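You operate a simulated robot arm through the tools that you are given. There is no shell and no other tool.

You are at the controls of a simulated robot arm. One attempt, no reset.

JOB
Switch on fast freeze and put the plums from the cool box in the freezer basket.
Fine: Shut the freezer lid. Set down upright: what you pick out.
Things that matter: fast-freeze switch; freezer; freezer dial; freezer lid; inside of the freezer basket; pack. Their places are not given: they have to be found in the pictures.

Only the result counts: the job must be done as asked and must still hold three seconds after the hand-in. Knocking over, shifting, dropping, spilling or breaking anything else fails it. A push-on lid holds only when it is set on centred and level and pressed home; a screw cap is set on level and turned clockwise until tight.

ROBOT AND FRAMES
A 6-joint arm with a two-finger gripper, fixed in place. Base frame: the origin is at the foot of the arm, x ahead of it, y to its left, z up; the work surface is at about z = 0.812. Lengths are in m, angles in degrees, forces in N, time in s.
Its first joint turns from -166.0 to 166.0 degrees. Payload 3.43 kg.
Tool frame: the origin (TCP) lies between the finger pads and is the grasp point; the fingertips stand 0.02 m ahead of it; z points along the fingers, y is the line along which they close. Largest opening 0.19 m; the body of the gripper starts 0.248 m behind the TCP.
Orientation is that of the tool frame in the base frame, as a unit quaternion [w, x, y, z]. With the fingers straight down and closing along the base's y, the tool's x points along the base's -x, its y along +y and its z along -z.

CONTROLS
- The arm moves only by the tool play_rows. Its argument "plan" is a list of rows, each an object (a shift or turn left out is 0, a gripper value left out holds the last) with "dr": the turn, a rotation vector about the base's x, y, z in units of 6 degrees (1.0 is 6 degrees), a list of three; "delta_pos": the shift along the base's x, y, z in units of 25 mm (1.0 is 25 mm), a list of three; "hand": the opening, from 0 (shut) to 1 (fully open). In form: [{"dr": [wx, wy, wz], "delta_pos": [dx, dy, dz], "hand": hand}, ...]. A call has 1 to 20 rows; each row shifts and turns the commanded pose from where the row before left it. A call with a number of a shift or a turn outside -1 to 1 is refused whole. Each row takes 0.2 s and may step no farther than 0.05 m and 8.6 degrees from the row before; otherwise, or with a gripper value out of range, the whole call is refused. Where a pose cannot be reached the arm comes as near as it can. A force on the tool above 90 N (or 10 N above the force at the start of the call, whichever is more), or a blocked arm, ends the call early, and 0.2 s more pass. The fingers move at their own pace (about 0.153 m/s each) and stop on an object; they squeeze with about 40 N. The grip force told is the motor's: it shows also when the fingers shut on nothing. Time passes only in rows, and 0.2 s behind the last, so rows that do not move let the fingers close. It gives the time, the measured TCP pose, the force on the tool (base axes), the opening and the grip force at its end, in the units of the frame above (readings bear some noise), with the torque about the TCP (base axes, N m) and any sound that the robot's microphone picked up.
- Cameras (640 x 400 px; columns grow to the right, rows downward): "scene" is fixed at [0.4018, 0.5002, 1.5434]; the picture's right is [0.96, 0.27, 0.00], its down [0.25, -0.89, -0.38] and it looks along [-0.10, 0.36, -0.93] (base axes); focal length 214 px, centre (320, 200). "wrist" rides on the gripper at [0.071, -0.008, -0.288] in the tool frame; the picture's right is [0.12, 0.99, 0.00], its down [-0.96, 0.12, -0.25] and it looks along [-0.25, 0.03, 0.97] (tool axes); focal length 261 px, centre (320, 200).
- snapshot(camera): a new picture of that camera. The clock stands still meanwhile.
- move_column(by): slides the trunk up (or, below 0, down) by that many m; the arm rides with it, the base frame stays. It gives what a move gives, with no picture.
- probe_pixels(camera, pixels): for up to 12 pixels [column, row] of the newest picture of that camera ("zoom" is the newest enlarged one), the place [x, y, z] in the base frame of the surface seen there, good to about 0.002 m. The clock stands still meanwhile.
- inspect(camera, box): a new picture of the part [left, top, right, bottom] of that camera's present view, enlarged. The clock stands still meanwhile.
- finish_job(): hands the job in; it is judged then, once.

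Unless the task says otherwise, let go and move clear before handing in.

The tools are called after ">>>" by a JSON object that holds its "name" and its "arguments". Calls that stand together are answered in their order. play_rows: Moves the arm, as the interface text tells. Its arguments: {"type":"object","properties":{"plan":{"type":"array","items":{"type":"object","properties":{"dr":{"type":"array","items":{"type":"number"}},"delta_pos":{"type":"array","items":{"type":"number"}},"hand":{"type":"number"}}}}},"required":["plan"]} The other tools are called the same way: move_column (by) slides the trunk up or down; snapshot (camera) takes a picture; probe_pixels (camera, pixels) gives the place of the surface under pixels of a picture; inspect (camera, box) takes an enlarged picture of a part of a camera's view; finish_job () hands the job in.

At the start:

```text
time_s: 0.0
position: [0.5614, 0.286, 1.4297]
tcp_rot: [-0.004, 0.001, 1.0, -0.002]
wrist_force: [-0.7, 0.3, -0.7]
moment: [0.03, 0.03, 0.0]
grip_width: 0.1901
grip_force: 0.0
trunk travel left (down, up): [-0.225, 0.215]
```

scene: 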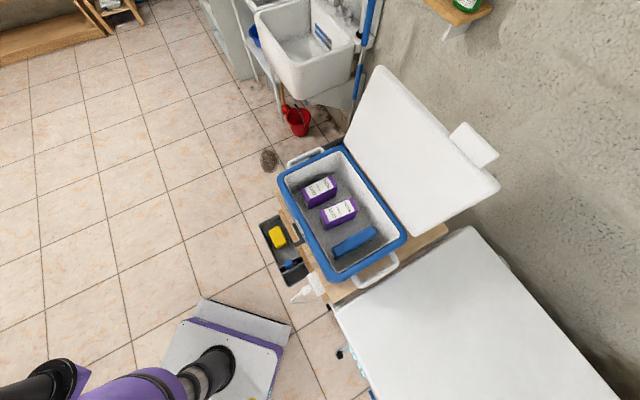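
wrist: 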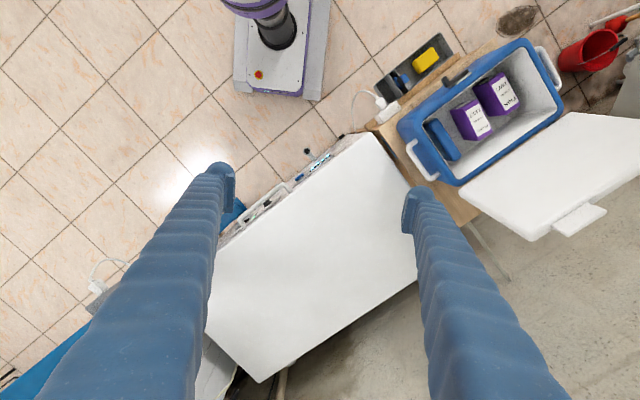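

The scene picture shows the open cool box with two purple packs (about px 320,190 and 338,213) and a closed white chest freezer at lower right; the freezer's front has controls (around px 350,370). I'll look closer at these.

>>> {"name": "inspect", "arguments": {"camera": "scene", "box": [260, 130, 420, 300]}}

>>> {"name": "inspect", "arguments": {"camera": "wrist", "box": [200, 120, 420, 260]}}

>>> {"name": "probe_pixels", "arguments": {"camera": "scene", "pixels": [[340, 305], [470, 228], [600, 390], [380, 390], [321, 190], [338, 212], [355, 242], [350, 375], [340, 355], [375, 215], [300, 260], [420, 150]]}}

```text
2.35 times, centred on (340, 215) of scene
```

zoom: 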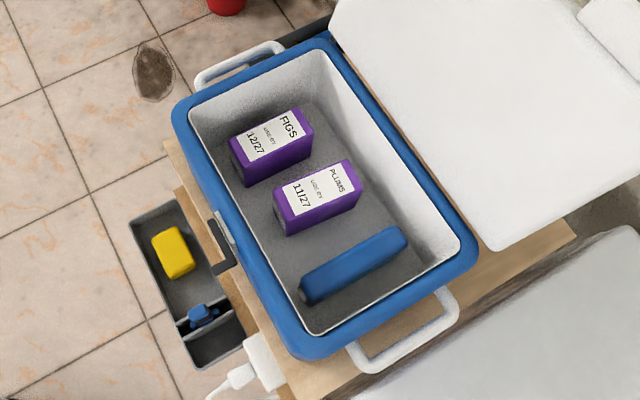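

```text
2.86 times, centred on (310, 190) of wrist
```

zoom: 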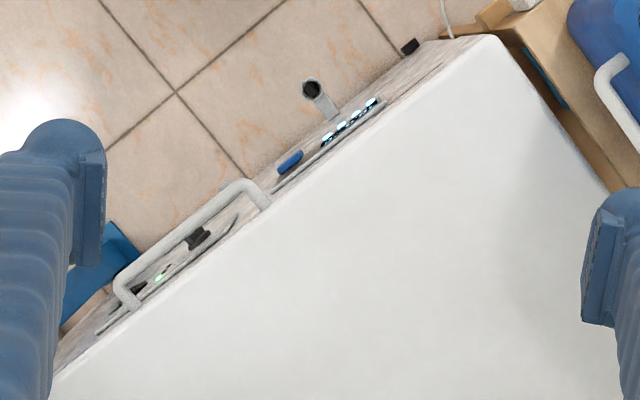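

```text
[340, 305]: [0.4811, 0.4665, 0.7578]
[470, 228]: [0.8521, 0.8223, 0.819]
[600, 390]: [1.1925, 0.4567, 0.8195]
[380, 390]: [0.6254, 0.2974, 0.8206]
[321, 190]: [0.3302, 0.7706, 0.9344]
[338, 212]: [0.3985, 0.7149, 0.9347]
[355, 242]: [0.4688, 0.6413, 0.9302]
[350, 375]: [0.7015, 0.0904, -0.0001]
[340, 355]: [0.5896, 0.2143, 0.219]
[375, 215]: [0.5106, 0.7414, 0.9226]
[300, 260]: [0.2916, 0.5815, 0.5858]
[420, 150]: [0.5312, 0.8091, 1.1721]
```

The plums pack is the one nearer the blue ice block (label "PLUMS 11/27", scene px 338,212); figs is the other. On the freezer front I see a handle, a blue rocker, LEDs and dial knobs, so I'll probe the wrist picture for geometry.

>>> {"name": "probe_pixels", "arguments": {"camera": "wrist", "pixels": [[371, 136], [415, 186], [416, 275], [260, 380], [207, 335], [222, 250], [300, 188], [310, 176], [267, 202], [284, 190], [246, 213], [300, 260]]}}

>>> {"name": "probe_pixels", "arguments": {"camera": "zoom", "pixels": [[290, 161], [198, 238], [240, 188], [128, 288], [262, 204], [160, 278], [330, 138], [350, 122], [374, 103], [190, 215], [312, 90], [410, 45]]}}

```text
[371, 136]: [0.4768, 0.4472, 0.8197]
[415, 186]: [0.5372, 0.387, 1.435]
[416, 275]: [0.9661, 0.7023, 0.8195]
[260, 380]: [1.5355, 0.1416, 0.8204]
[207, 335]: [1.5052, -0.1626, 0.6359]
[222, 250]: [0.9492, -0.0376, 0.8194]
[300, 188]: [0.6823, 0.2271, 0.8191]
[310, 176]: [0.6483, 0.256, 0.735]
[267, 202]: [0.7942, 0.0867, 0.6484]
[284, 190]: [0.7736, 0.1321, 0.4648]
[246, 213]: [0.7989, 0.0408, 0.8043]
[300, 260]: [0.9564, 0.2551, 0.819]
```

```text
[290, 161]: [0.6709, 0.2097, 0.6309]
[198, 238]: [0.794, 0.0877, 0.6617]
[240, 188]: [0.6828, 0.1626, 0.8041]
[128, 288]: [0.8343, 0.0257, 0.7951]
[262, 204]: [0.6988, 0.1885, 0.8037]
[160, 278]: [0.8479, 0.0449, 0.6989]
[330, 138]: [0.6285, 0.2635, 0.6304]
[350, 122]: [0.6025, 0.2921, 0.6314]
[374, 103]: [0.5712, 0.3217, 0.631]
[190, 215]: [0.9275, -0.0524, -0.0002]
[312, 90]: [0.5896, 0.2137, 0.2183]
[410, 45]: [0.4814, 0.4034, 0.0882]
```

The freezer's front runs from (0.477,0.447) to about (1.16,-0.24) at 45°, with the handle near (0.75,0.10,0.80) and the controls at z≈0.63–0.70. I'll enlarge the front panel parts more before moving.

>>> {"name": "inspect", "arguments": {"camera": "wrist", "box": [270, 140, 350, 200]}}

>>> {"name": "inspect", "arguments": {"camera": "wrist", "box": [215, 180, 295, 240]}}

>>> {"name": "inspect", "arguments": {"camera": "scene", "box": [320, 280, 420, 400]}}

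```text
6.67 times, centred on (310, 170) of wrist
```

zoom: 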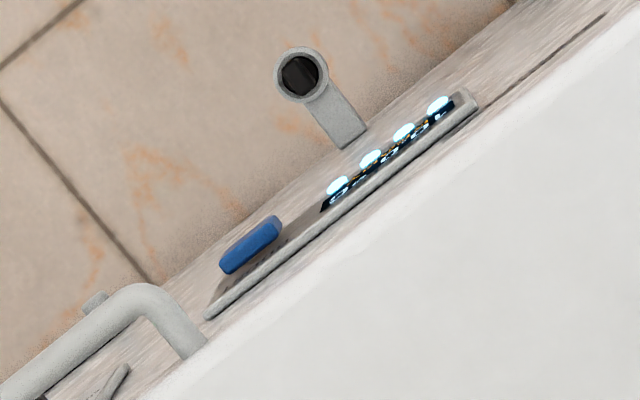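

```text
6.67 times, centred on (255, 210) of wrist
```

zoom: 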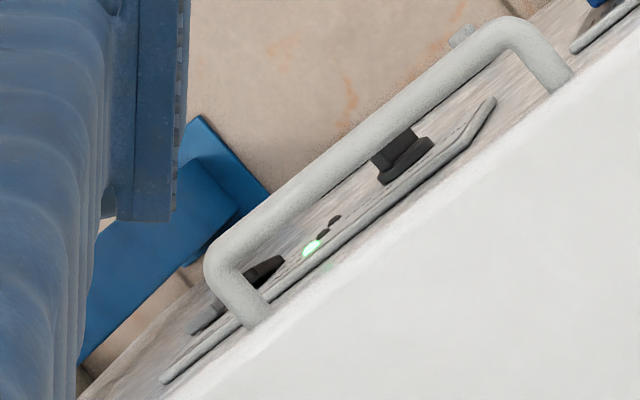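

```text
3.33 times, centred on (370, 340) of scene
```

zoom: 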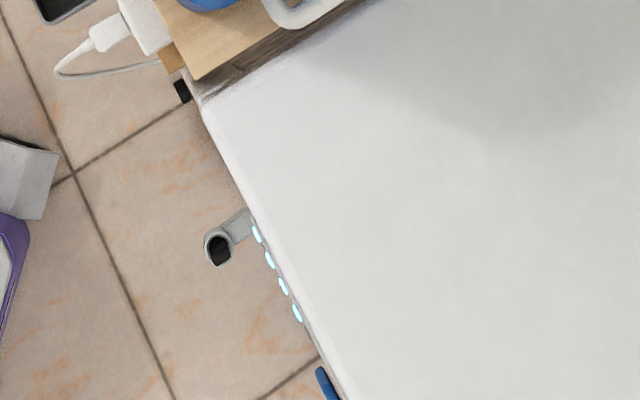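

The front carries two panels: one with a blue rocker and lit display, one below the handle with black knobs and LEDs. I need a frontal view, so I'll yaw the tool 45° toward the freezer front and back off to the robot's side of it, staying high.

>>> {"name": "play_rows", "arguments": {"plan": [{"delta_pos": [-0.3, -1, 0], "dr": [0, 0, 0.9375]}, {"delta_pos": [-0.3, -1, 0], "dr": [0, 0, 0.9375]}, {"delta_pos": [-0.3, -1, 0], "dr": [0, 0, 0.9375]}, {"delta_pos": [-0.3, -1, 0], "dr": [0, 0, 0.9375]}, {"delta_pos": [-0.3, -1, 0], "dr": [0, 0, 0.9375]}, {"delta_pos": [-0.3, -1, 0], "dr": [0, 0, 0.9375]}, {"delta_pos": [-0.3, -1, 0], "dr": [0, 0, 0.9375]}, {"delta_pos": [-0.3, -1, 0], "dr": [0, 0, 0.9375]}, {"delta_pos": [0, -1, -0.5]}, {"delta_pos": [0, -1, -0.5]}, {"delta_pos": [0, -1, -0.5]}, {"delta_pos": [0, -1, -0.5]}, {"delta_pos": [0, -1, -0.5]}, {"delta_pos": [0, -1, -0.5]}]}}

```text
time_s: 3.0
position: [0.5021, -0.0661, 1.3554]
tcp_rot: [-0.003, -0.38, 0.925, -0.003]
wrist_force: [0.1, -0.1, 0.1]
moment: [0.02, 0.0, -0.04]
grip_width: 0.19
grip_force: 0.0
trunk travel left (down, up): [-0.225, 0.215]
```

The yaw worked (tool x now points to (-0.71,-0.70)). Next I tilt the tool forward toward the freezer front, 48°, then take a picture.

>>> {"name": "play_rows", "arguments": {"plan": [{"dr": [0.707, -0.707, 0], "delta_pos": [0, 0, -0.5]}, {"dr": [0.707, -0.707, 0], "delta_pos": [0, 0, -0.5]}, {"dr": [0.707, -0.707, 0], "delta_pos": [0, 0, -0.5]}, {"dr": [0.707, -0.707, 0], "delta_pos": [0, 0, -0.5]}, {"dr": [0.707, -0.707, 0], "delta_pos": [0, 0, -0.5]}, {"dr": [0.707, -0.707, 0], "delta_pos": [0, 0, -0.5]}, {"dr": [0.707, -0.707, 0], "delta_pos": [0, 0, -0.5]}, {"dr": [0.707, -0.707, 0], "delta_pos": [0, 0, -0.5]}]}}

>>> {"name": "snapshot", "arguments": {"camera": "wrist"}}

>>> {"name": "snapshot", "arguments": {"camera": "scene"}}

```text
time_s: 4.8
position: [0.5005, -0.0663, 1.2562]
tcp_rot: [0.373, -0.348, 0.846, 0.154]
wrist_force: [0.3, -0.4, -0.2]
moment: [0.06, -0.03, 0.03]
grip_width: 0.1902
grip_force: 0.0
trunk travel left (down, up): [-0.225, 0.215]
```

```text
taken
```

wrist: 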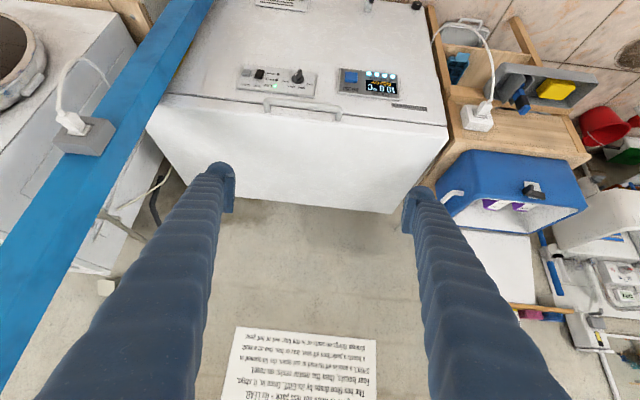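

```text
taken
```

scene: 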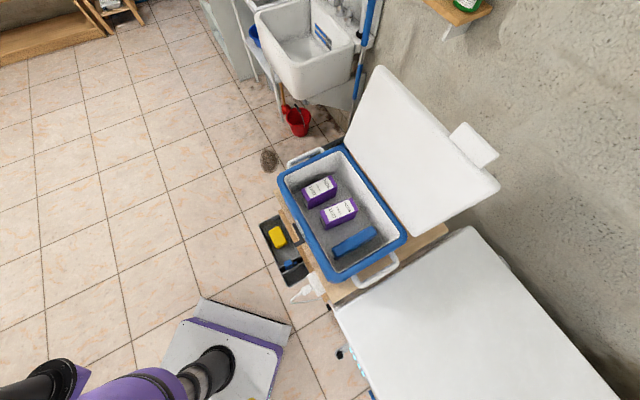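

The upside-down wrist view now shows the front panels well (px 240-400, 65-95) and a note on the wall (px 300,365). I'll enlarge both.

>>> {"name": "inspect", "arguments": {"camera": "wrist", "box": [220, 55, 340, 130]}}

>>> {"name": "inspect", "arguments": {"camera": "wrist", "box": [320, 55, 440, 130]}}

>>> {"name": "inspect", "arguments": {"camera": "wrist", "box": [215, 320, 385, 400]}}

>>> {"name": "inspect", "arguments": {"camera": "wrist", "box": [240, 0, 330, 20]}}

```text
5.33 times, centred on (280, 92) of wrist
```

zoom: 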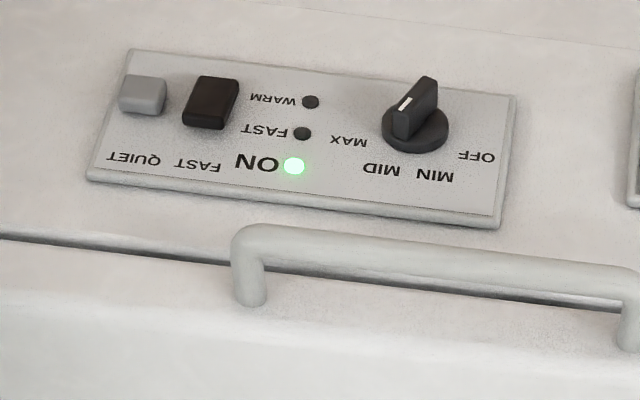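

```text
5.33 times, centred on (380, 92) of wrist
```

zoom: 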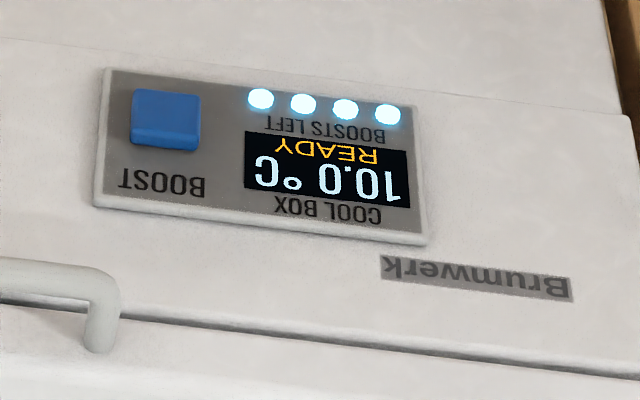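

```text
3.76 times, centred on (300, 360) of wrist
```

zoom: 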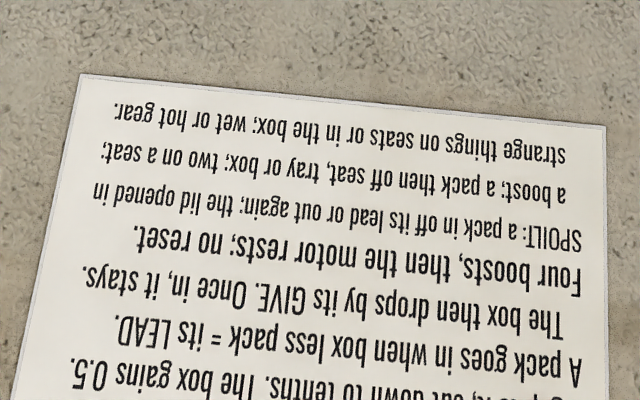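

```text
7.11 times, centred on (285, 10) of wrist
```

zoom: 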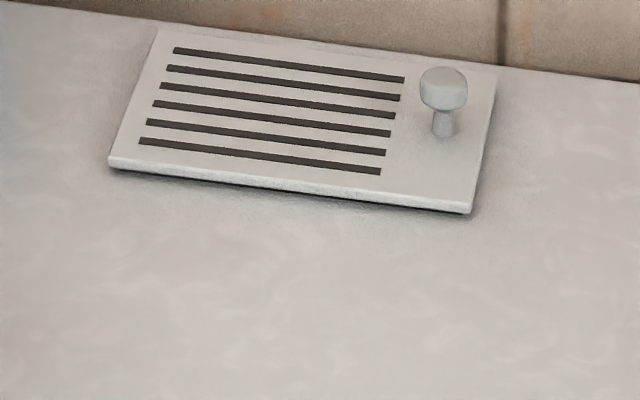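

The panel reads (upside down): FAST button (dark, px ~259,74), QUIET button (grey), lamps ON (lit)/FAST/WARM, and a dial OFF-MIN-MID-MAX; the blue one is a cool-box BOOST, not the fast-freeze. There is a wall note that I want to read in full, so I tilt up a bit further.

>>> {"name": "play_rows", "arguments": {"plan": [{"dr": [0.707, -0.707, 0], "delta_pos": [0, 0, -0.5]}, {"dr": [0.707, -0.707, 0], "delta_pos": [0, 0, -0.5]}, {"dr": [0.707, -0.707, 0], "delta_pos": [0, 0, -0.5]}]}}

>>> {"name": "snapshot", "arguments": {"camera": "wrist"}}

```text
time_s: 5.6
position: [0.5016, -0.0656, 1.2162]
tcp_rot: [0.501, -0.319, 0.777, 0.206]
wrist_force: [0.1, -0.4, -0.3]
moment: [-0.03, 0.01, -0.03]
grip_width: 0.1903
grip_force: 0.1
trunk travel left (down, up): [-0.225, 0.215]
```

```text
taken
```

wrist: 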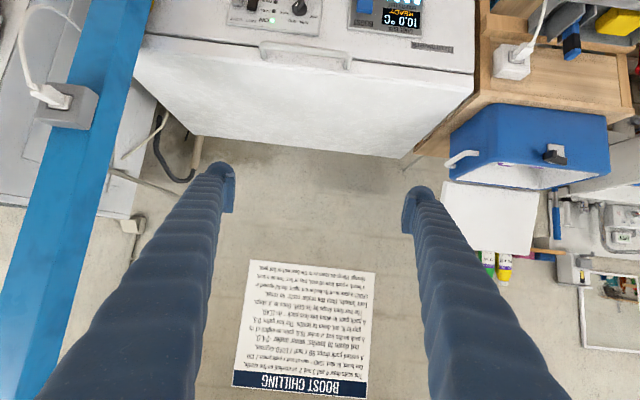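

>>> {"name": "inspect", "arguments": {"camera": "wrist", "box": [230, 255, 380, 330]}}

>>> {"name": "inspect", "arguments": {"camera": "wrist", "box": [225, 320, 375, 400]}}

>>> {"name": "inspect", "arguments": {"camera": "wrist", "box": [220, 0, 340, 75]}}

>>> {"name": "inspect", "arguments": {"camera": "wrist", "box": [460, 0, 640, 110]}}

```text
4.27 times, centred on (305, 292) of wrist
```

zoom: 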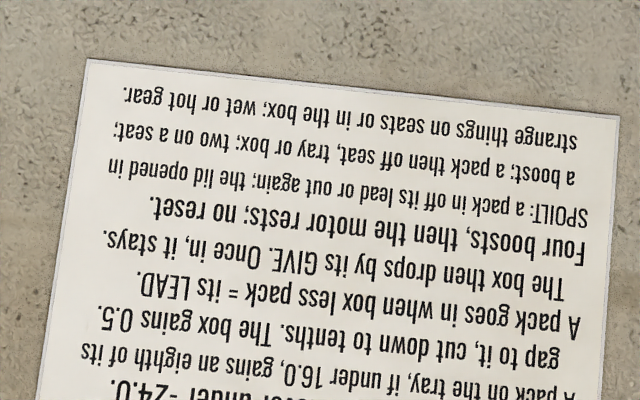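

```text
4.27 times, centred on (300, 360) of wrist
```

zoom: 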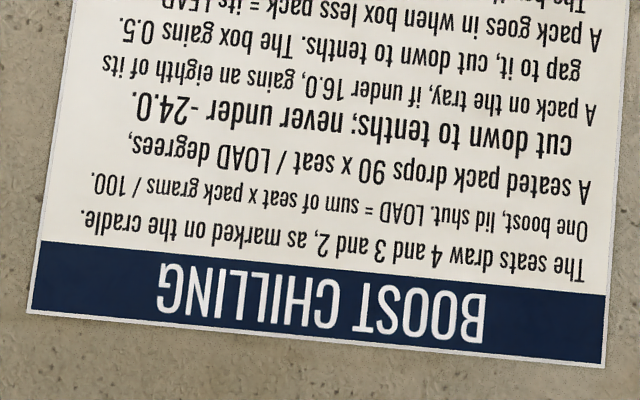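

```text
5.33 times, centred on (280, 38) of wrist
```

zoom: 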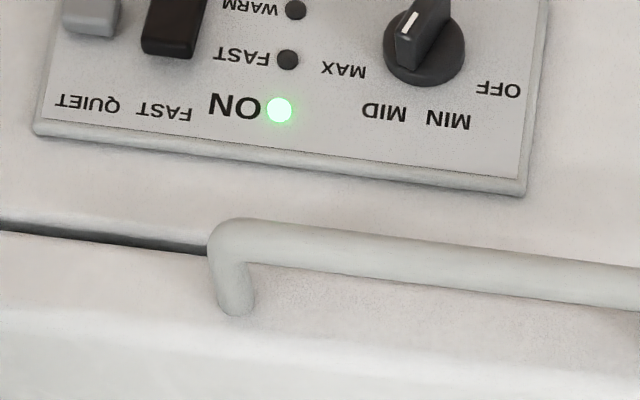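

```text
3.56 times, centred on (550, 55) of wrist
```

zoom: 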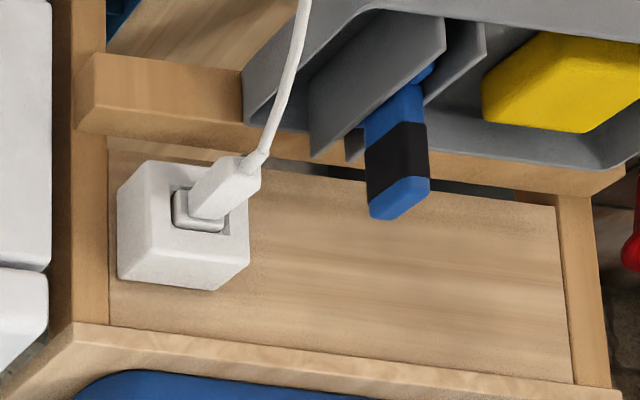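

The note is about "Boost chilling" and doesn't concern this job; I must only press FAST (dark button between QUIET and the lamps) and leave the dial alone. I'll lower the tool to look at the panel squarely and measure the button.

>>> {"name": "play_rows", "arguments": {"plan": [{"delta_pos": [0, 0, -1]}, {"delta_pos": [0, 0, -1]}, {"delta_pos": [0, 0, -1]}, {"delta_pos": [0, 0, -1]}, {"delta_pos": [0, 0, -1]}, {"delta_pos": [0, 0, -1]}, {"delta_pos": [0, 0, -1]}, {"delta_pos": [0, 0, -1]}, {"delta_pos": [0, 0, -1]}, {"delta_pos": [0, 0, -1]}]}}

>>> {"name": "snapshot", "arguments": {"camera": "wrist"}}

```text
time_s: 7.8
position: [0.5036, -0.0655, 1.1353]
tcp_rot: [0.493, -0.317, 0.782, 0.209]
wrist_force: [0.3, -0.1, -0.6]
moment: [-0.01, -0.04, 0.04]
grip_width: 0.1901
grip_force: 0.0
out of reach, approached as far as the arm can: row 4, 5, 6, 7, 8, 9, 10
trunk travel left (down, up): [-0.225, 0.215]
```

```text
taken
```

wrist: 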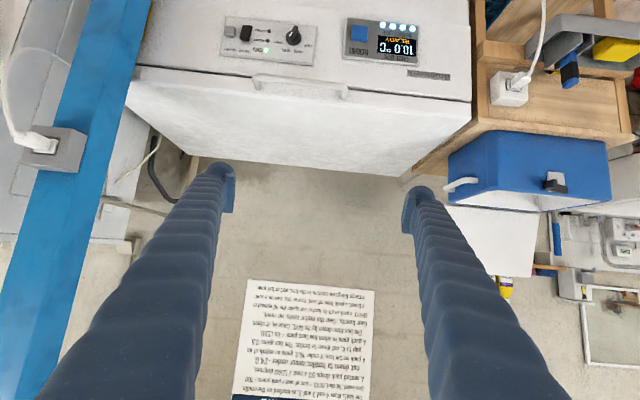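

The arm reached its lower limit at z=1.135 in this posture; the panel is visible now at px (225-320, 20-60). I'll measure the panel and lower the trunk.

>>> {"name": "inspect", "arguments": {"camera": "wrist", "box": [210, 5, 330, 80]}}

>>> {"name": "probe_pixels", "arguments": {"camera": "zoom", "pixels": [[190, 155], [100, 135], [435, 170], [295, 235], [70, 220], [560, 290], [330, 390], [300, 170], [180, 225]]}}

```text
5.33 times, centred on (270, 42) of wrist
```

zoom: 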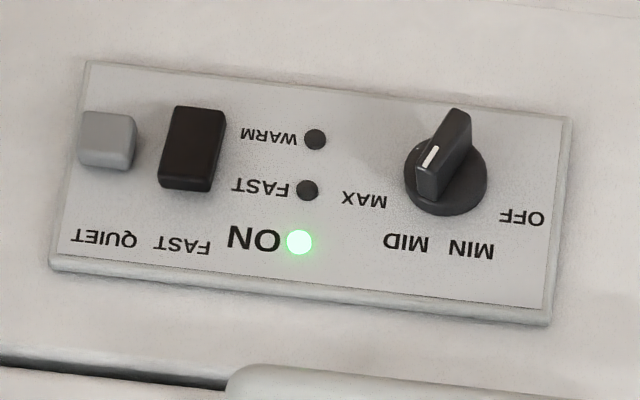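

```text
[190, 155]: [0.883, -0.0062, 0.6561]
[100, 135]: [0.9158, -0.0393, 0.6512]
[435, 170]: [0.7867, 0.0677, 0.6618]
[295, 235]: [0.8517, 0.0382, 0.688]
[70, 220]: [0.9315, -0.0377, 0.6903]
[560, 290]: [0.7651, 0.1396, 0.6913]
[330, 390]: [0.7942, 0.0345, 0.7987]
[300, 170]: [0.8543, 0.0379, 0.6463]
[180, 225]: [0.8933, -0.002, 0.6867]
```

FAST button face is at about (0.883,-0.006,0.656), QUIET at (0.916,-0.039), dial at (0.787,0.068). I'll lower the trunk by 0.2 and close the gripper for pressing.

>>> {"name": "move_column", "arguments": {"by": -0.2}}

>>> {"name": "play_rows", "arguments": {"plan": [{"hand": 0}, {"hand": 0}, {"hand": 0}, {"hand": 0}]}}

>>> {"name": "snapshot", "arguments": {"camera": "wrist"}}

```text
time_s: 10.0
position: [0.5034, -0.0656, 0.9361]
tcp_rot: [0.494, -0.317, 0.782, 0.21]
wrist_force: [-0.9, 0.2, 0.1]
moment: [-0.01, 0.02, 0.0]
grip_width: 0.1903
grip_force: 0.0
trunk travel left (down, up): [-0.025, 0.415]
```

```text
time_s: 11.0
position: [0.5035, -0.0666, 0.9352]
tcp_rot: [0.494, -0.317, 0.782, 0.209]
wrist_force: [0.2, 0.0, 0.1]
moment: [0.02, 0.02, 0.01]
grip_width: 0.0
grip_force: 34.7
trunk travel left (down, up): [-0.025, 0.415]
```

```text
taken
```

wrist: 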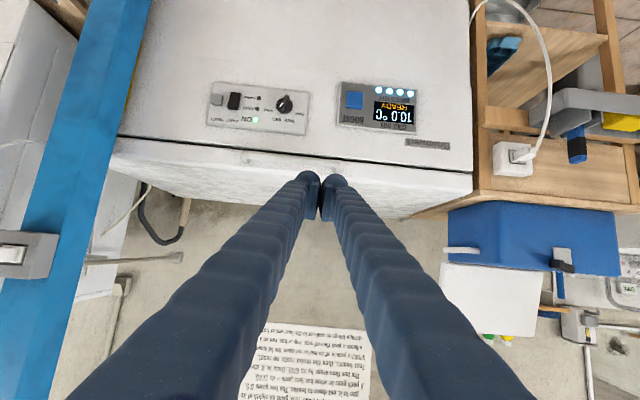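

The panel (px 205-310, 80-135) is seen nearly squarely now. I'll enlarge it to see the switch type and the dial setting.

>>> {"name": "inspect", "arguments": {"camera": "wrist", "box": [200, 75, 320, 145]}}

>>> {"name": "probe_pixels", "arguments": {"camera": "zoom", "pixels": [[178, 110], [180, 80], [178, 150], [195, 120], [90, 105], [445, 150], [295, 200], [300, 130], [60, 60], [580, 300], [560, 230], [130, 240]]}}

```text
5.33 times, centred on (260, 110) of wrist
```

zoom: 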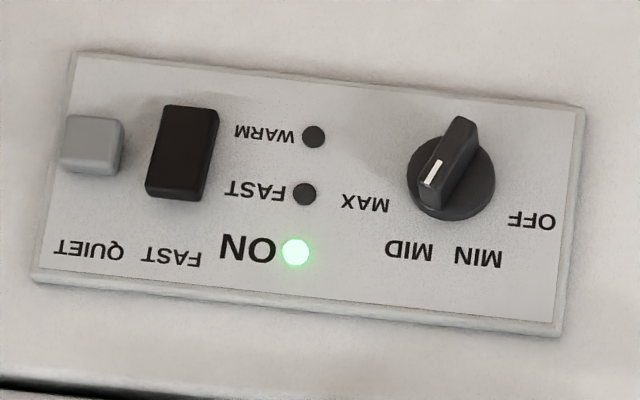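

```text
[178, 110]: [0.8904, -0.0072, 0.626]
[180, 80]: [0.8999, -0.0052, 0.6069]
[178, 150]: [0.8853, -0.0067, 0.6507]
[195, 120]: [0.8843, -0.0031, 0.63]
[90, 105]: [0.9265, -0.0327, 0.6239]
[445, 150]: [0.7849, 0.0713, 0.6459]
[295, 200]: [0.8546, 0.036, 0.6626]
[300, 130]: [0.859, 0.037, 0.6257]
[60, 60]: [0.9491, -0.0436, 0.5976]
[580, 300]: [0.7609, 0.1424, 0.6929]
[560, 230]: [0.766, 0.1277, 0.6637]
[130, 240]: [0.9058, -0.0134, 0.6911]
```

The FAST switch is a rocker whose upper end sticks out (z≈0.655, face ~0.62 m along the front normal), the dial points at MID and must be left. Before moving sideways I check the blue rail at left (px 60,200) for clearance.

>>> {"name": "probe_pixels", "arguments": {"camera": "wrist", "pixels": [[60, 200], [110, 80], [100, 20], [20, 250], [125, 30], [20, 380], [240, 150], [330, 160], [185, 150]]}}

```text
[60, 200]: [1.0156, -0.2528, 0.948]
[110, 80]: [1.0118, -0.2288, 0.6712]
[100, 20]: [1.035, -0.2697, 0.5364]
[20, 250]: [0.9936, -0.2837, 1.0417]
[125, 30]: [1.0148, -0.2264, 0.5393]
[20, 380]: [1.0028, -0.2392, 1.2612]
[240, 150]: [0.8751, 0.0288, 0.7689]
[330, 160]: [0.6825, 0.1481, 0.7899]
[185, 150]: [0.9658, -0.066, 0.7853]
```

The blue post stands at (1.01,-0.24), 0.25 m to the side of the button, so the path is clear. I move to a pre-press spot in front of the rocker.

>>> {"name": "play_rows", "arguments": {"plan": [{"delta_pos": [0.92, 0, -0.6]}, {"delta_pos": [0.92, 0, -0.7]}, {"delta_pos": [0.92, 0, -0.8]}, {"delta_pos": [0.92, 0, -0.8]}, {"delta_pos": [0.92, 0, -0.8]}, {"delta_pos": [0.92, 0, -0.8]}, {"delta_pos": [0.92, 0, -0.8]}, {"delta_pos": [0.92, 0, -0.8]}, {"delta_pos": [0.92, 0, -0.8]}, {"delta_pos": [0.92, 0, -0.8]}, {"delta_pos": [0.92, 0, -0.8]}, {"delta_pos": [0.92, 0, -0.8]}, {"delta_pos": [0.92, 0, -0.8]}, {"delta_pos": [0.92, 0, -0.9]}]}}

>>> {"name": "snapshot", "arguments": {"camera": "wrist"}}

```text
time_s: 14.0
position: [0.836, -0.076, 0.679]
tcp_rot: [0.493, -0.318, 0.782, 0.209]
wrist_force: [0.2, 0.1, 0.0]
moment: [-0.04, 0.01, -0.05]
grip_width: 0.0001
grip_force: 33.7
out of reach, approached as far as the arm can: row 2, 3, 4, 5
trunk travel left (down, up): [-0.025, 0.415]
```

```text
taken
```

wrist: 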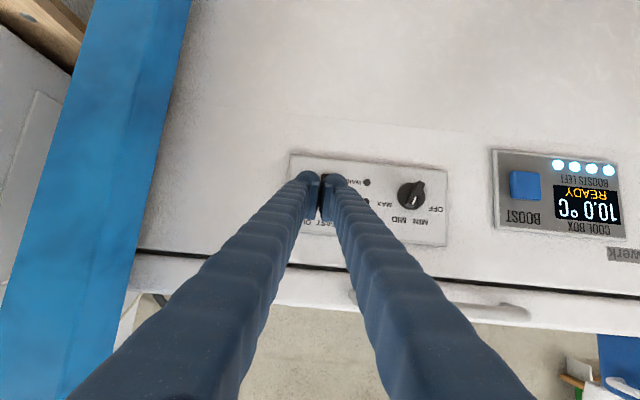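

The fingertips sit in front of the panel (TCP d≈0.537, s≈0.645, z 0.679). I shift 15 mm toward the rocker's centre line and 33 mm down, and check.

>>> {"name": "play_rows", "arguments": {"plan": [{"delta_pos": [-0.42, 0.42, -0.66]}, {"delta_pos": [0, 0, -0.66]}, {"delta_pos": [0, 0, 0]}]}}

>>> {"name": "inspect", "arguments": {"camera": "wrist", "box": [260, 130, 460, 260]}}

```text
time_s: 14.8
position: [0.8261, -0.0663, 0.6454]
tcp_rot: [0.493, -0.317, 0.782, 0.21]
wrist_force: [0.6, -0.2, 0.0]
moment: [0.0, 0.01, 0.02]
grip_width: 0.0002
grip_force: 34.2
trunk travel left (down, up): [-0.025, 0.415]
```

```text
3.08 times, centred on (360, 195) of wrist
```

zoom: 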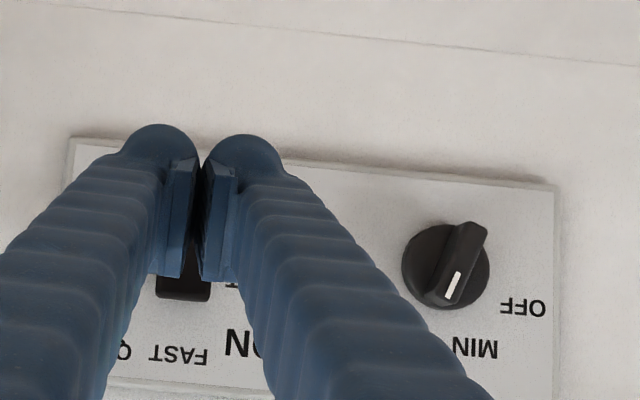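

The fingertips line up with the rocker within a few mm and stay clear of QUIET. I raise 5 mm to hit the rocker's protruding upper end and advance 50 mm.

>>> {"name": "play_rows", "arguments": {"plan": [{"delta_pos": [0, 0, 0.2]}, {"delta_pos": [0.47, 0.47, 0]}, {"delta_pos": [0.47, 0.47, 0]}, {"delta_pos": [0.47, 0.47, 0]}, {"delta_pos": [0, 0, 0]}]}}

>>> {"name": "snapshot", "arguments": {"camera": "wrist"}}

```text
time_s: 16.0
position: [0.859, -0.0297, 0.6503]
tcp_rot: [0.494, -0.317, 0.782, 0.21]
wrist_force: [-0.7, 1.0, -1.3]
moment: [0.03, 0.01, -0.03]
grip_width: 0.0
grip_force: 34.2
trunk travel left (down, up): [-0.025, 0.415]
```

```text
taken
```

wrist: 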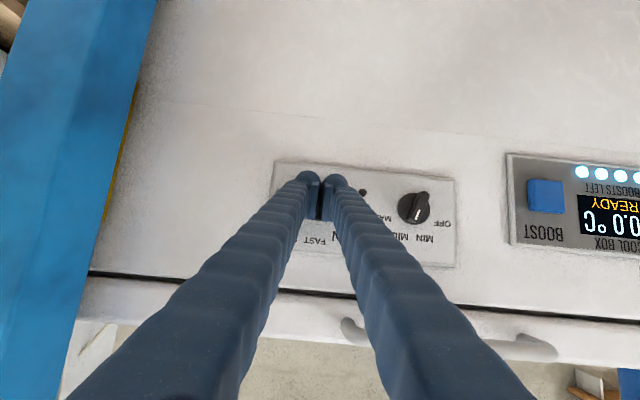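

TCP is at d≈0.586, just short of the rocker with no contact force yet. I advance in 3 mm steps.

>>> {"name": "play_rows", "arguments": {"plan": [{"delta_pos": [0.085, 0.085, 0]}, {"delta_pos": [0.085, 0.085, 0]}, {"delta_pos": [0.085, 0.085, 0]}]}}

```text
time_s: 16.8
position: [0.8659, -0.0242, 0.6501]
tcp_rot: [0.494, -0.318, 0.782, 0.209]
wrist_force: [-1.5, -1.4, 0.3]
moment: [0.03, -0.03, 0.07]
grip_width: 0.0001
grip_force: 33.8
trunk travel left (down, up): [-0.025, 0.415]
```

A force of about 2 N against the push shows the start of contact at d≈0.595. I push on in small steps and look at the lamp.

>>> {"name": "play_rows", "arguments": {"plan": [{"delta_pos": [0.085, 0.085, 0]}, {"delta_pos": [0.085, 0.085, 0]}, {"delta_pos": [0, 0, 0]}]}}

>>> {"name": "inspect", "arguments": {"camera": "wrist", "box": [260, 140, 460, 270]}}

```text
time_s: 17.6
position: [0.8689, -0.0211, 0.6503]
tcp_rot: [0.494, -0.316, 0.783, 0.209]
wrist_force: [-31.9, -25.9, 1.4]
moment: [0.16, -0.24, 0.19]
grip_width: 0.0063
grip_force: 34.1
trunk travel left (down, up): [-0.025, 0.415]
```

```text
3.08 times, centred on (360, 205) of wrist
```

zoom: 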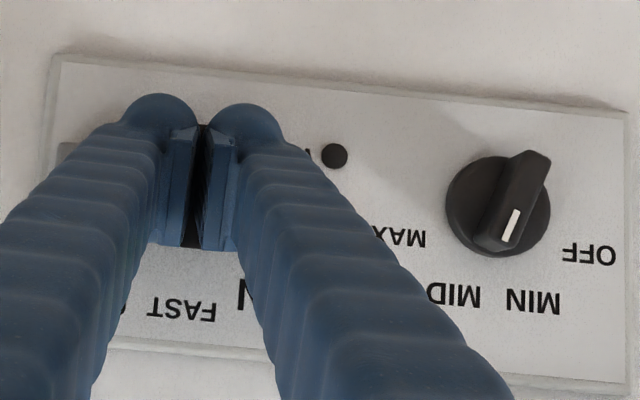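

A 41 N force at d≈0.599; the FAST lamp is hidden behind the finger. I back off 40 mm and check the panel.

>>> {"name": "play_rows", "arguments": {"plan": [{"delta_pos": [-0.57, -0.57, 0]}, {"delta_pos": [-0.57, -0.57, 0]}, {"delta_pos": [-0.57, -0.57, 0]}, {"delta_pos": [-0.57, -0.57, 0]}, {"delta_pos": [0, 0, 1]}, {"delta_pos": [0, 0, 1]}]}}

>>> {"name": "snapshot", "arguments": {"camera": "wrist"}}

>>> {"name": "inspect", "arguments": {"camera": "wrist", "box": [250, 110, 450, 230]}}

```text
time_s: 19.0
position: [0.8138, -0.0765, 0.701]
tcp_rot: [0.493, -0.319, 0.782, 0.21]
wrist_force: [0.6, -0.6, 0.6]
moment: [0.07, -0.03, 0.02]
grip_width: 0.0
grip_force: 33.6
trunk travel left (down, up): [-0.025, 0.415]
```

```text
taken
```

wrist: 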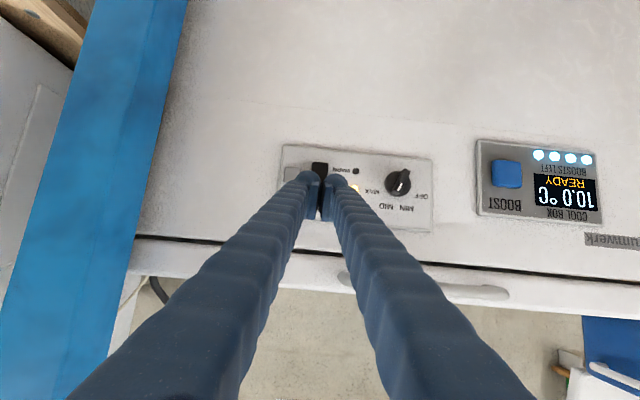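

```text
3.20 times, centred on (350, 170) of wrist
```

zoom: 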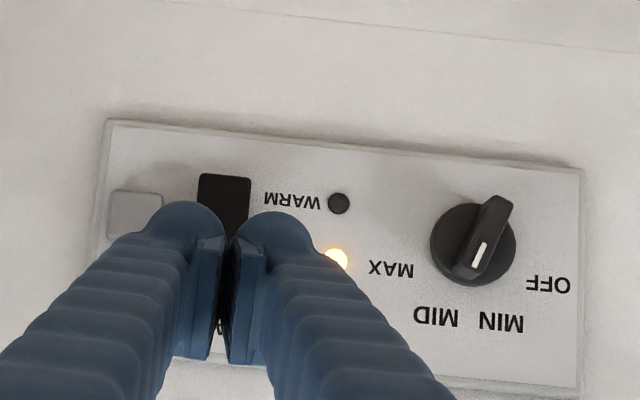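

The FAST lamp is now lit amber (zoom px 337,260) and the dial still points to MID. Next is the lid: I'll measure the handle bar and lid gap from this view.

>>> {"name": "probe_pixels", "arguments": {"camera": "wrist", "pixels": [[345, 278], [420, 287], [460, 290], [500, 293], [440, 262], [440, 275], [440, 283], [440, 295], [460, 310], [200, 260], [420, 300], [500, 305]]}}

>>> {"name": "inspect", "arguments": {"camera": "wrist", "box": [320, 220, 540, 350]}}

```text
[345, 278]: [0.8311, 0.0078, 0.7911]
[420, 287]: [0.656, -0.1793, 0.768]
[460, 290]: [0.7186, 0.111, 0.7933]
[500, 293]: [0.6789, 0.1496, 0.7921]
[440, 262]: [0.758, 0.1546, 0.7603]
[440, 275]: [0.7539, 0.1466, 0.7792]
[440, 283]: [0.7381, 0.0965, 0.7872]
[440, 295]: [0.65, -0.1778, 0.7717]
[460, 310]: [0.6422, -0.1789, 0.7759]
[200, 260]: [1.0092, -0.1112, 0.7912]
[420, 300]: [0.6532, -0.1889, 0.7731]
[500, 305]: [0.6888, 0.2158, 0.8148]
```

```text
2.91 times, centred on (430, 285) of wrist
```

zoom: 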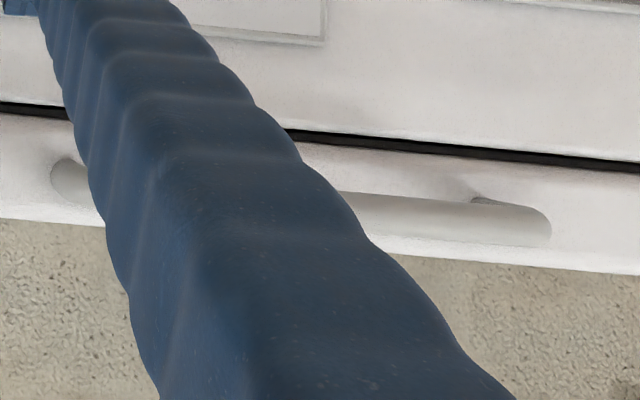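

The handle bar runs at d≈0.596 (along the front normal), z≈0.794, s from 0.37 to 0.58, with ~3 cm gap to the lid face. I'll hook the closed fingers beneath its middle: first move across in front of it.

>>> {"name": "play_rows", "arguments": {"plan": [{"delta_pos": [-0.805, 0.604, 0.293]}, {"delta_pos": [-0.805, 0.604, 0.293]}, {"delta_pos": [-0.805, 0.604, 0.293]}, {"delta_pos": [-0.805, 0.604, 0.293]}, {"delta_pos": [-0.805, 0.604, 0.293]}, {"delta_pos": [-0.805, 0.604, 0.293]}, {"delta_pos": [0, 0, 0]}]}}

>>> {"name": "snapshot", "arguments": {"camera": "wrist"}}

```text
time_s: 20.6
position: [0.7475, -0.0235, 0.7862]
tcp_rot: [0.488, -0.318, 0.784, 0.216]
wrist_force: [-1.3, 0.8, 0.1]
moment: [-0.03, 0.0, -0.04]
grip_width: 0.0
grip_force: 34.4
out of reach, approached as far as the arm can: row 2, 3, 4, 5, 6
trunk travel left (down, up): [-0.025, 0.415]
```

```text
taken
```

wrist: 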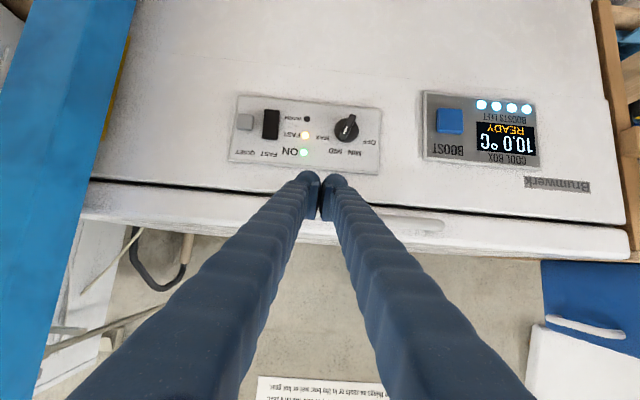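

FAST (amber) and ON (green) lamps are both lit. The arm can't come nearer at this tilt, so I'll hook the bar a little right of its middle (s≈0.535): lower to z 0.745 in front of the bar first.

>>> {"name": "play_rows", "arguments": {"plan": [{"delta_pos": [0.3, 0.5, -0.8]}, {"delta_pos": [0.2, 0.45, -0.85]}, {"delta_pos": [0, 0, 0]}]}}

>>> {"name": "snapshot", "arguments": {"camera": "wrist"}}

```text
time_s: 21.4
position: [0.7804, -0.0104, 0.7612]
tcp_rot: [0.489, -0.317, 0.784, 0.214]
wrist_force: [-0.6, 0.2, 0.0]
moment: [0.01, -0.02, 0.04]
grip_width: 0.0
grip_force: 34.5
out of reach, approached as far as the arm can: row 1, 2
trunk travel left (down, up): [-0.025, 0.415]
```

```text
taken
```

wrist: 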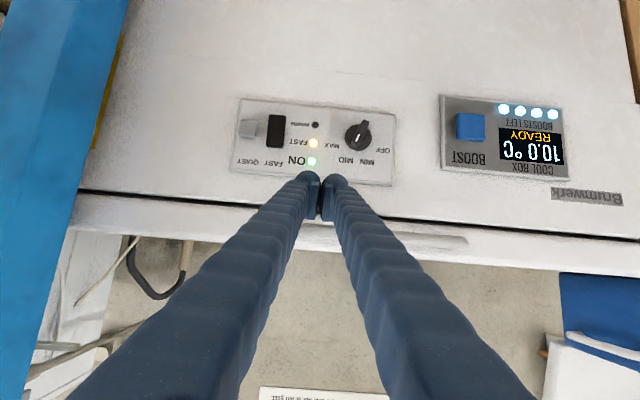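

The arm slides outward as it goes lower at this tilt. I'll reduce the tilt by 12° and try again for a spot under and in front of the bar.

>>> {"name": "play_rows", "arguments": {"plan": [{"dr": [-0.707, 0.707, 0], "delta_pos": [-0.1, -0.1, 0]}, {"dr": [-0.707, 0.707, 0], "delta_pos": [-0.1, -0.1, 0]}, {"dr": [0, 0, 0], "delta_pos": [-0.3, 0.3, -0.5]}, {"delta_pos": [-0.4, 0.4, -0.5]}, {"delta_pos": [0, 0, 0]}]}}

>>> {"name": "snapshot", "arguments": {"camera": "wrist"}}

```text
time_s: 22.6
position: [0.7569, 0.0016, 0.7364]
tcp_rot: [0.409, -0.337, 0.83, 0.174]
wrist_force: [-0.2, 0.0, 0.7]
moment: [-0.01, 0.01, -0.01]
grip_width: 0.0003
grip_force: 34.8
trunk travel left (down, up): [-0.025, 0.415]
```

```text
taken
```

wrist: 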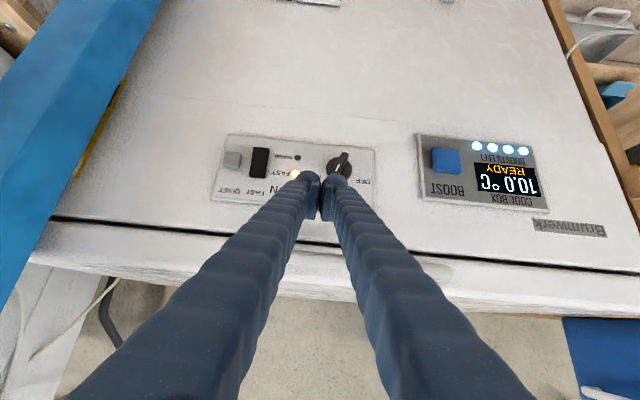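

I'm now in front of and below the bar (d 0.536, z 0.736) with the dial well below the path. I advance 60 mm to put the fingers under the bar.

>>> {"name": "play_rows", "arguments": {"plan": [{"delta_pos": [0.42, 0.42, 0]}, {"delta_pos": [0.42, 0.42, 0]}, {"delta_pos": [0.42, 0.42, 0]}, {"delta_pos": [0.42, 0.42, 0]}, {"delta_pos": [0, 0, 0]}]}}

>>> {"name": "snapshot", "arguments": {"camera": "wrist"}}

```text
time_s: 23.8
position: [0.7992, 0.0441, 0.7357]
tcp_rot: [0.41, -0.336, 0.83, 0.174]
wrist_force: [-0.1, -0.3, -0.1]
moment: [0.01, 0.03, 0.01]
grip_width: 0.0
grip_force: 33.4
trunk travel left (down, up): [-0.025, 0.415]
```

```text
taken
```

wrist: 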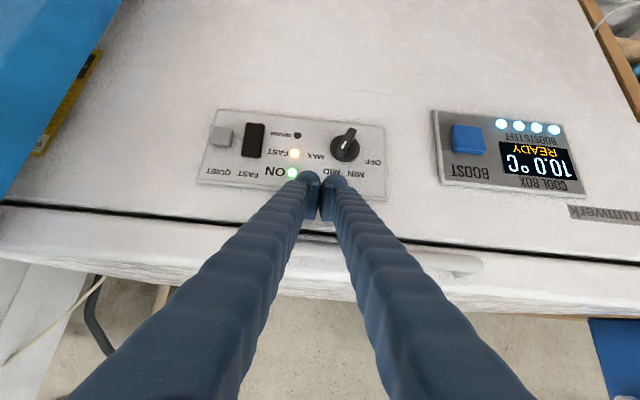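

No contact so far; fingers should be beneath the bar. I lift slowly and watch the force.

>>> {"name": "play_rows", "arguments": {"plan": [{"delta_pos": [0, 0, 0.4]}, {"delta_pos": [0, 0, 0.4]}, {"delta_pos": [0, 0, 0.4]}, {"delta_pos": [0, 0, 0.4]}]}}

>>> {"name": "snapshot", "arguments": {"camera": "wrist"}}

>>> {"name": "snapshot", "arguments": {"camera": "scene"}}

```text
time_s: 24.8
position: [0.7993, 0.0438, 0.777]
tcp_rot: [0.409, -0.337, 0.83, 0.173]
wrist_force: [-1.5, -0.4, -0.5]
moment: [0.0, -0.09, -0.04]
grip_width: 0.0002
grip_force: 33.9
trunk travel left (down, up): [-0.025, 0.415]
```

```text
taken
```

wrist: 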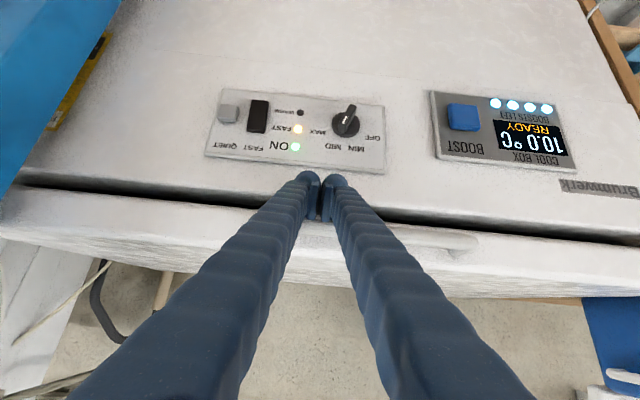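

```text
taken
```

scene: 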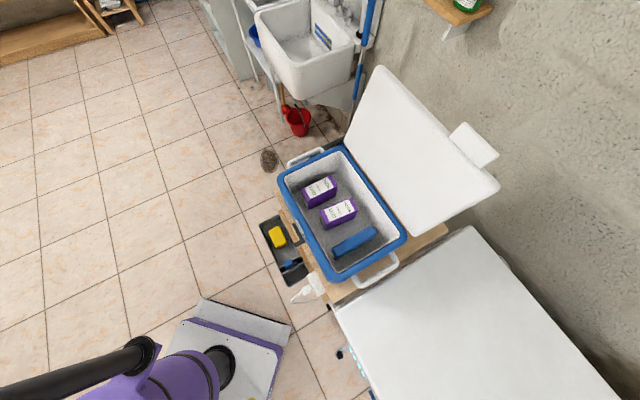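

The dark gap under the lid (rows 185-225) has widened with only ~1.6 N, so the lid seems to be lifting and counterbalanced. I continue along the hinge arc.

>>> {"name": "play_rows", "arguments": {"plan": [{"delta_pos": [0.01, 0.01, 0.5]}, {"delta_pos": [0.015, 0.015, 0.5]}, {"delta_pos": [0.02, 0.02, 0.5]}, {"delta_pos": [0.03, 0.03, 0.5]}, {"delta_pos": [0.04, 0.04, 0.5]}, {"delta_pos": [0.05, 0.05, 0.5]}, {"delta_pos": [0.06, 0.06, 0.5]}, {"delta_pos": [0.07, 0.07, 0.5]}]}}

>>> {"name": "snapshot", "arguments": {"camera": "wrist"}}

>>> {"name": "snapshot", "arguments": {"camera": "scene"}}

```text
time_s: 26.6
position: [0.8075, 0.0516, 0.876]
tcp_rot: [0.41, -0.336, 0.83, 0.174]
wrist_force: [-0.8, 0.2, -0.7]
moment: [0.02, -0.02, -0.04]
grip_width: 0.0
grip_force: 33.9
trunk travel left (down, up): [-0.025, 0.415]
```

```text
taken
```

wrist: 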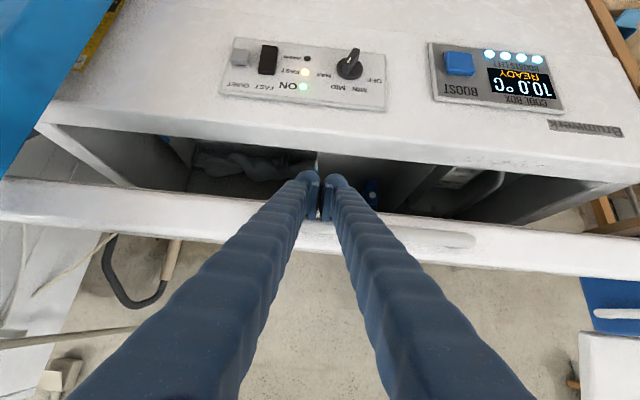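

```text
taken
```

scene: 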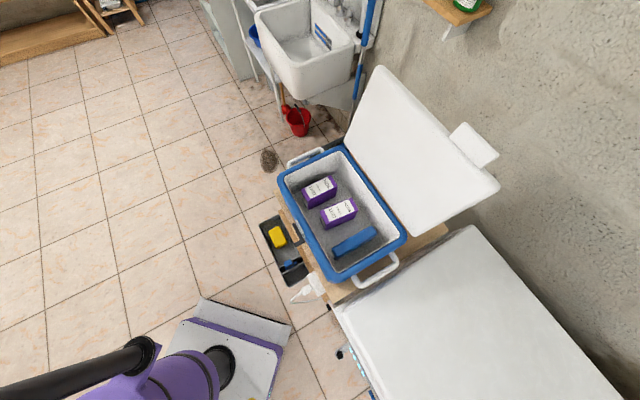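

The lid is opening freely at about 12° and the interior with basket things is visible beneath. I continue lifting along the arc to about 40°.

>>> {"name": "play_rows", "arguments": {"plan": [{"delta_pos": [0.087, 0.087, 0.794]}, {"delta_pos": [0.107, 0.107, 0.788]}, {"delta_pos": [0.127, 0.127, 0.78]}, {"delta_pos": [0.144, 0.144, 0.772]}, {"delta_pos": [0.164, 0.164, 0.76]}, {"delta_pos": [0.184, 0.184, 0.75]}, {"delta_pos": [0.2, 0.2, 0.74]}, {"delta_pos": [0.22, 0.22, 0.728]}, {"delta_pos": [0.235, 0.235, 0.712]}, {"delta_pos": [0.255, 0.255, 0.7]}, {"delta_pos": [0.314, 0.314, 0.684]}, {"delta_pos": [0.331, 0.331, 0.668]}, {"delta_pos": [0.345, 0.345, 0.652]}, {"delta_pos": [0.362, 0.362, 0.632]}]}}

>>> {"name": "snapshot", "arguments": {"camera": "wrist"}}

>>> {"name": "snapshot", "arguments": {"camera": "scene"}}

```text
time_s: 29.6
position: [0.8837, 0.1279, 1.1305]
tcp_rot: [0.409, -0.337, 0.83, 0.173]
wrist_force: [-0.4, -0.2, 0.3]
moment: [0.04, -0.02, 0.05]
grip_width: 0.0
grip_force: 34.6
trunk travel left (down, up): [-0.025, 0.415]
```

```text
taken
```

wrist: 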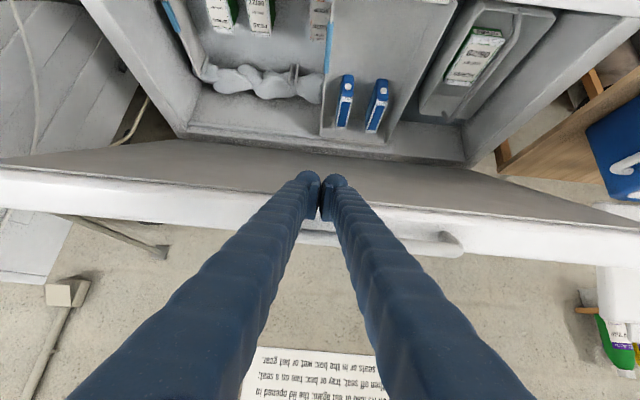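

```text
taken
```

scene: 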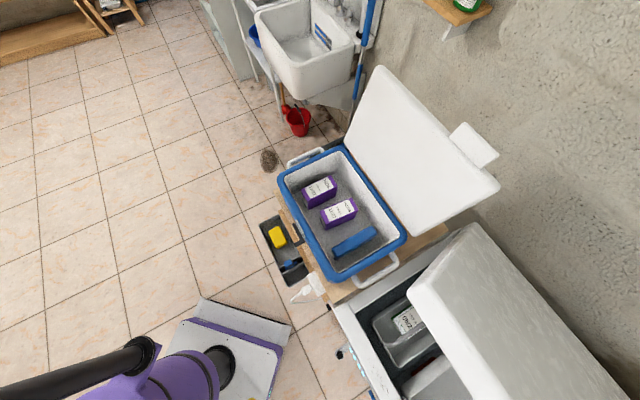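

The lid is at roughly 40° open and the interior is visible: a grey basket at the cool-box end (px 440-550, 10-120) and other things. I inspect it closely.

>>> {"name": "inspect", "arguments": {"camera": "wrist", "box": [320, 0, 600, 170]}}

>>> {"name": "inspect", "arguments": {"camera": "wrist", "box": [150, 0, 420, 165]}}

>>> {"name": "inspect", "arguments": {"camera": "scene", "box": [320, 230, 480, 400]}}

>>> {"name": "probe_pixels", "arguments": {"camera": "wrist", "pixels": [[440, 243], [440, 200], [440, 222], [250, 150], [250, 165], [460, 155], [200, 185], [540, 230], [480, 60], [545, 15], [480, 5], [430, 100]]}}

```text
2.29 times, centred on (460, 85) of wrist
```

zoom: 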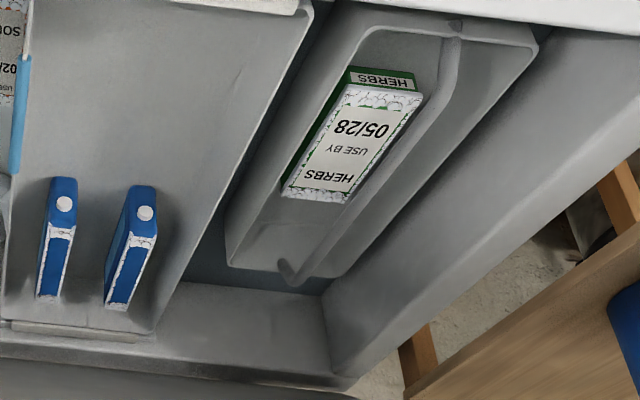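

```text
2.37 times, centred on (285, 82) of wrist
```

zoom: 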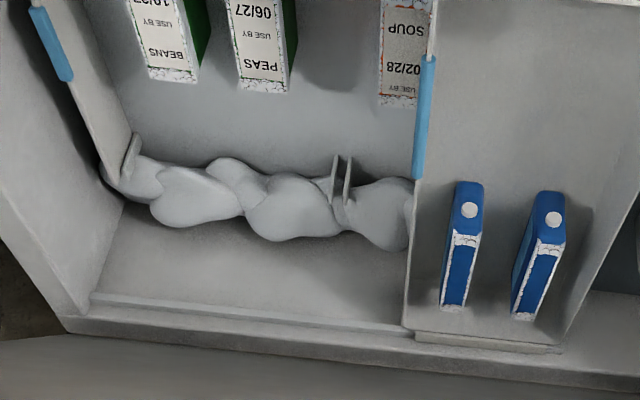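

```text
2.35 times, centred on (400, 315) of scene
```

zoom: 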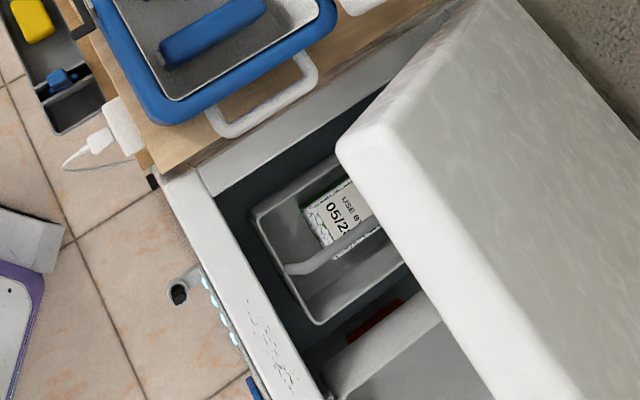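

```text
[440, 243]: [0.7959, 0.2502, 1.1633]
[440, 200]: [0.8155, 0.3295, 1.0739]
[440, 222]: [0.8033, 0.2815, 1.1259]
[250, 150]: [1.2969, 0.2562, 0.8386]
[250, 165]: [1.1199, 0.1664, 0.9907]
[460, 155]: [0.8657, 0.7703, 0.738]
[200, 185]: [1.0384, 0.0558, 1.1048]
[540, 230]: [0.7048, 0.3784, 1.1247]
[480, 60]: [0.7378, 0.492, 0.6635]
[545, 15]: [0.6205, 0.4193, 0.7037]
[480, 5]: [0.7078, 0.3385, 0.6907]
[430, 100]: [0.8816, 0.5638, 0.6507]
```

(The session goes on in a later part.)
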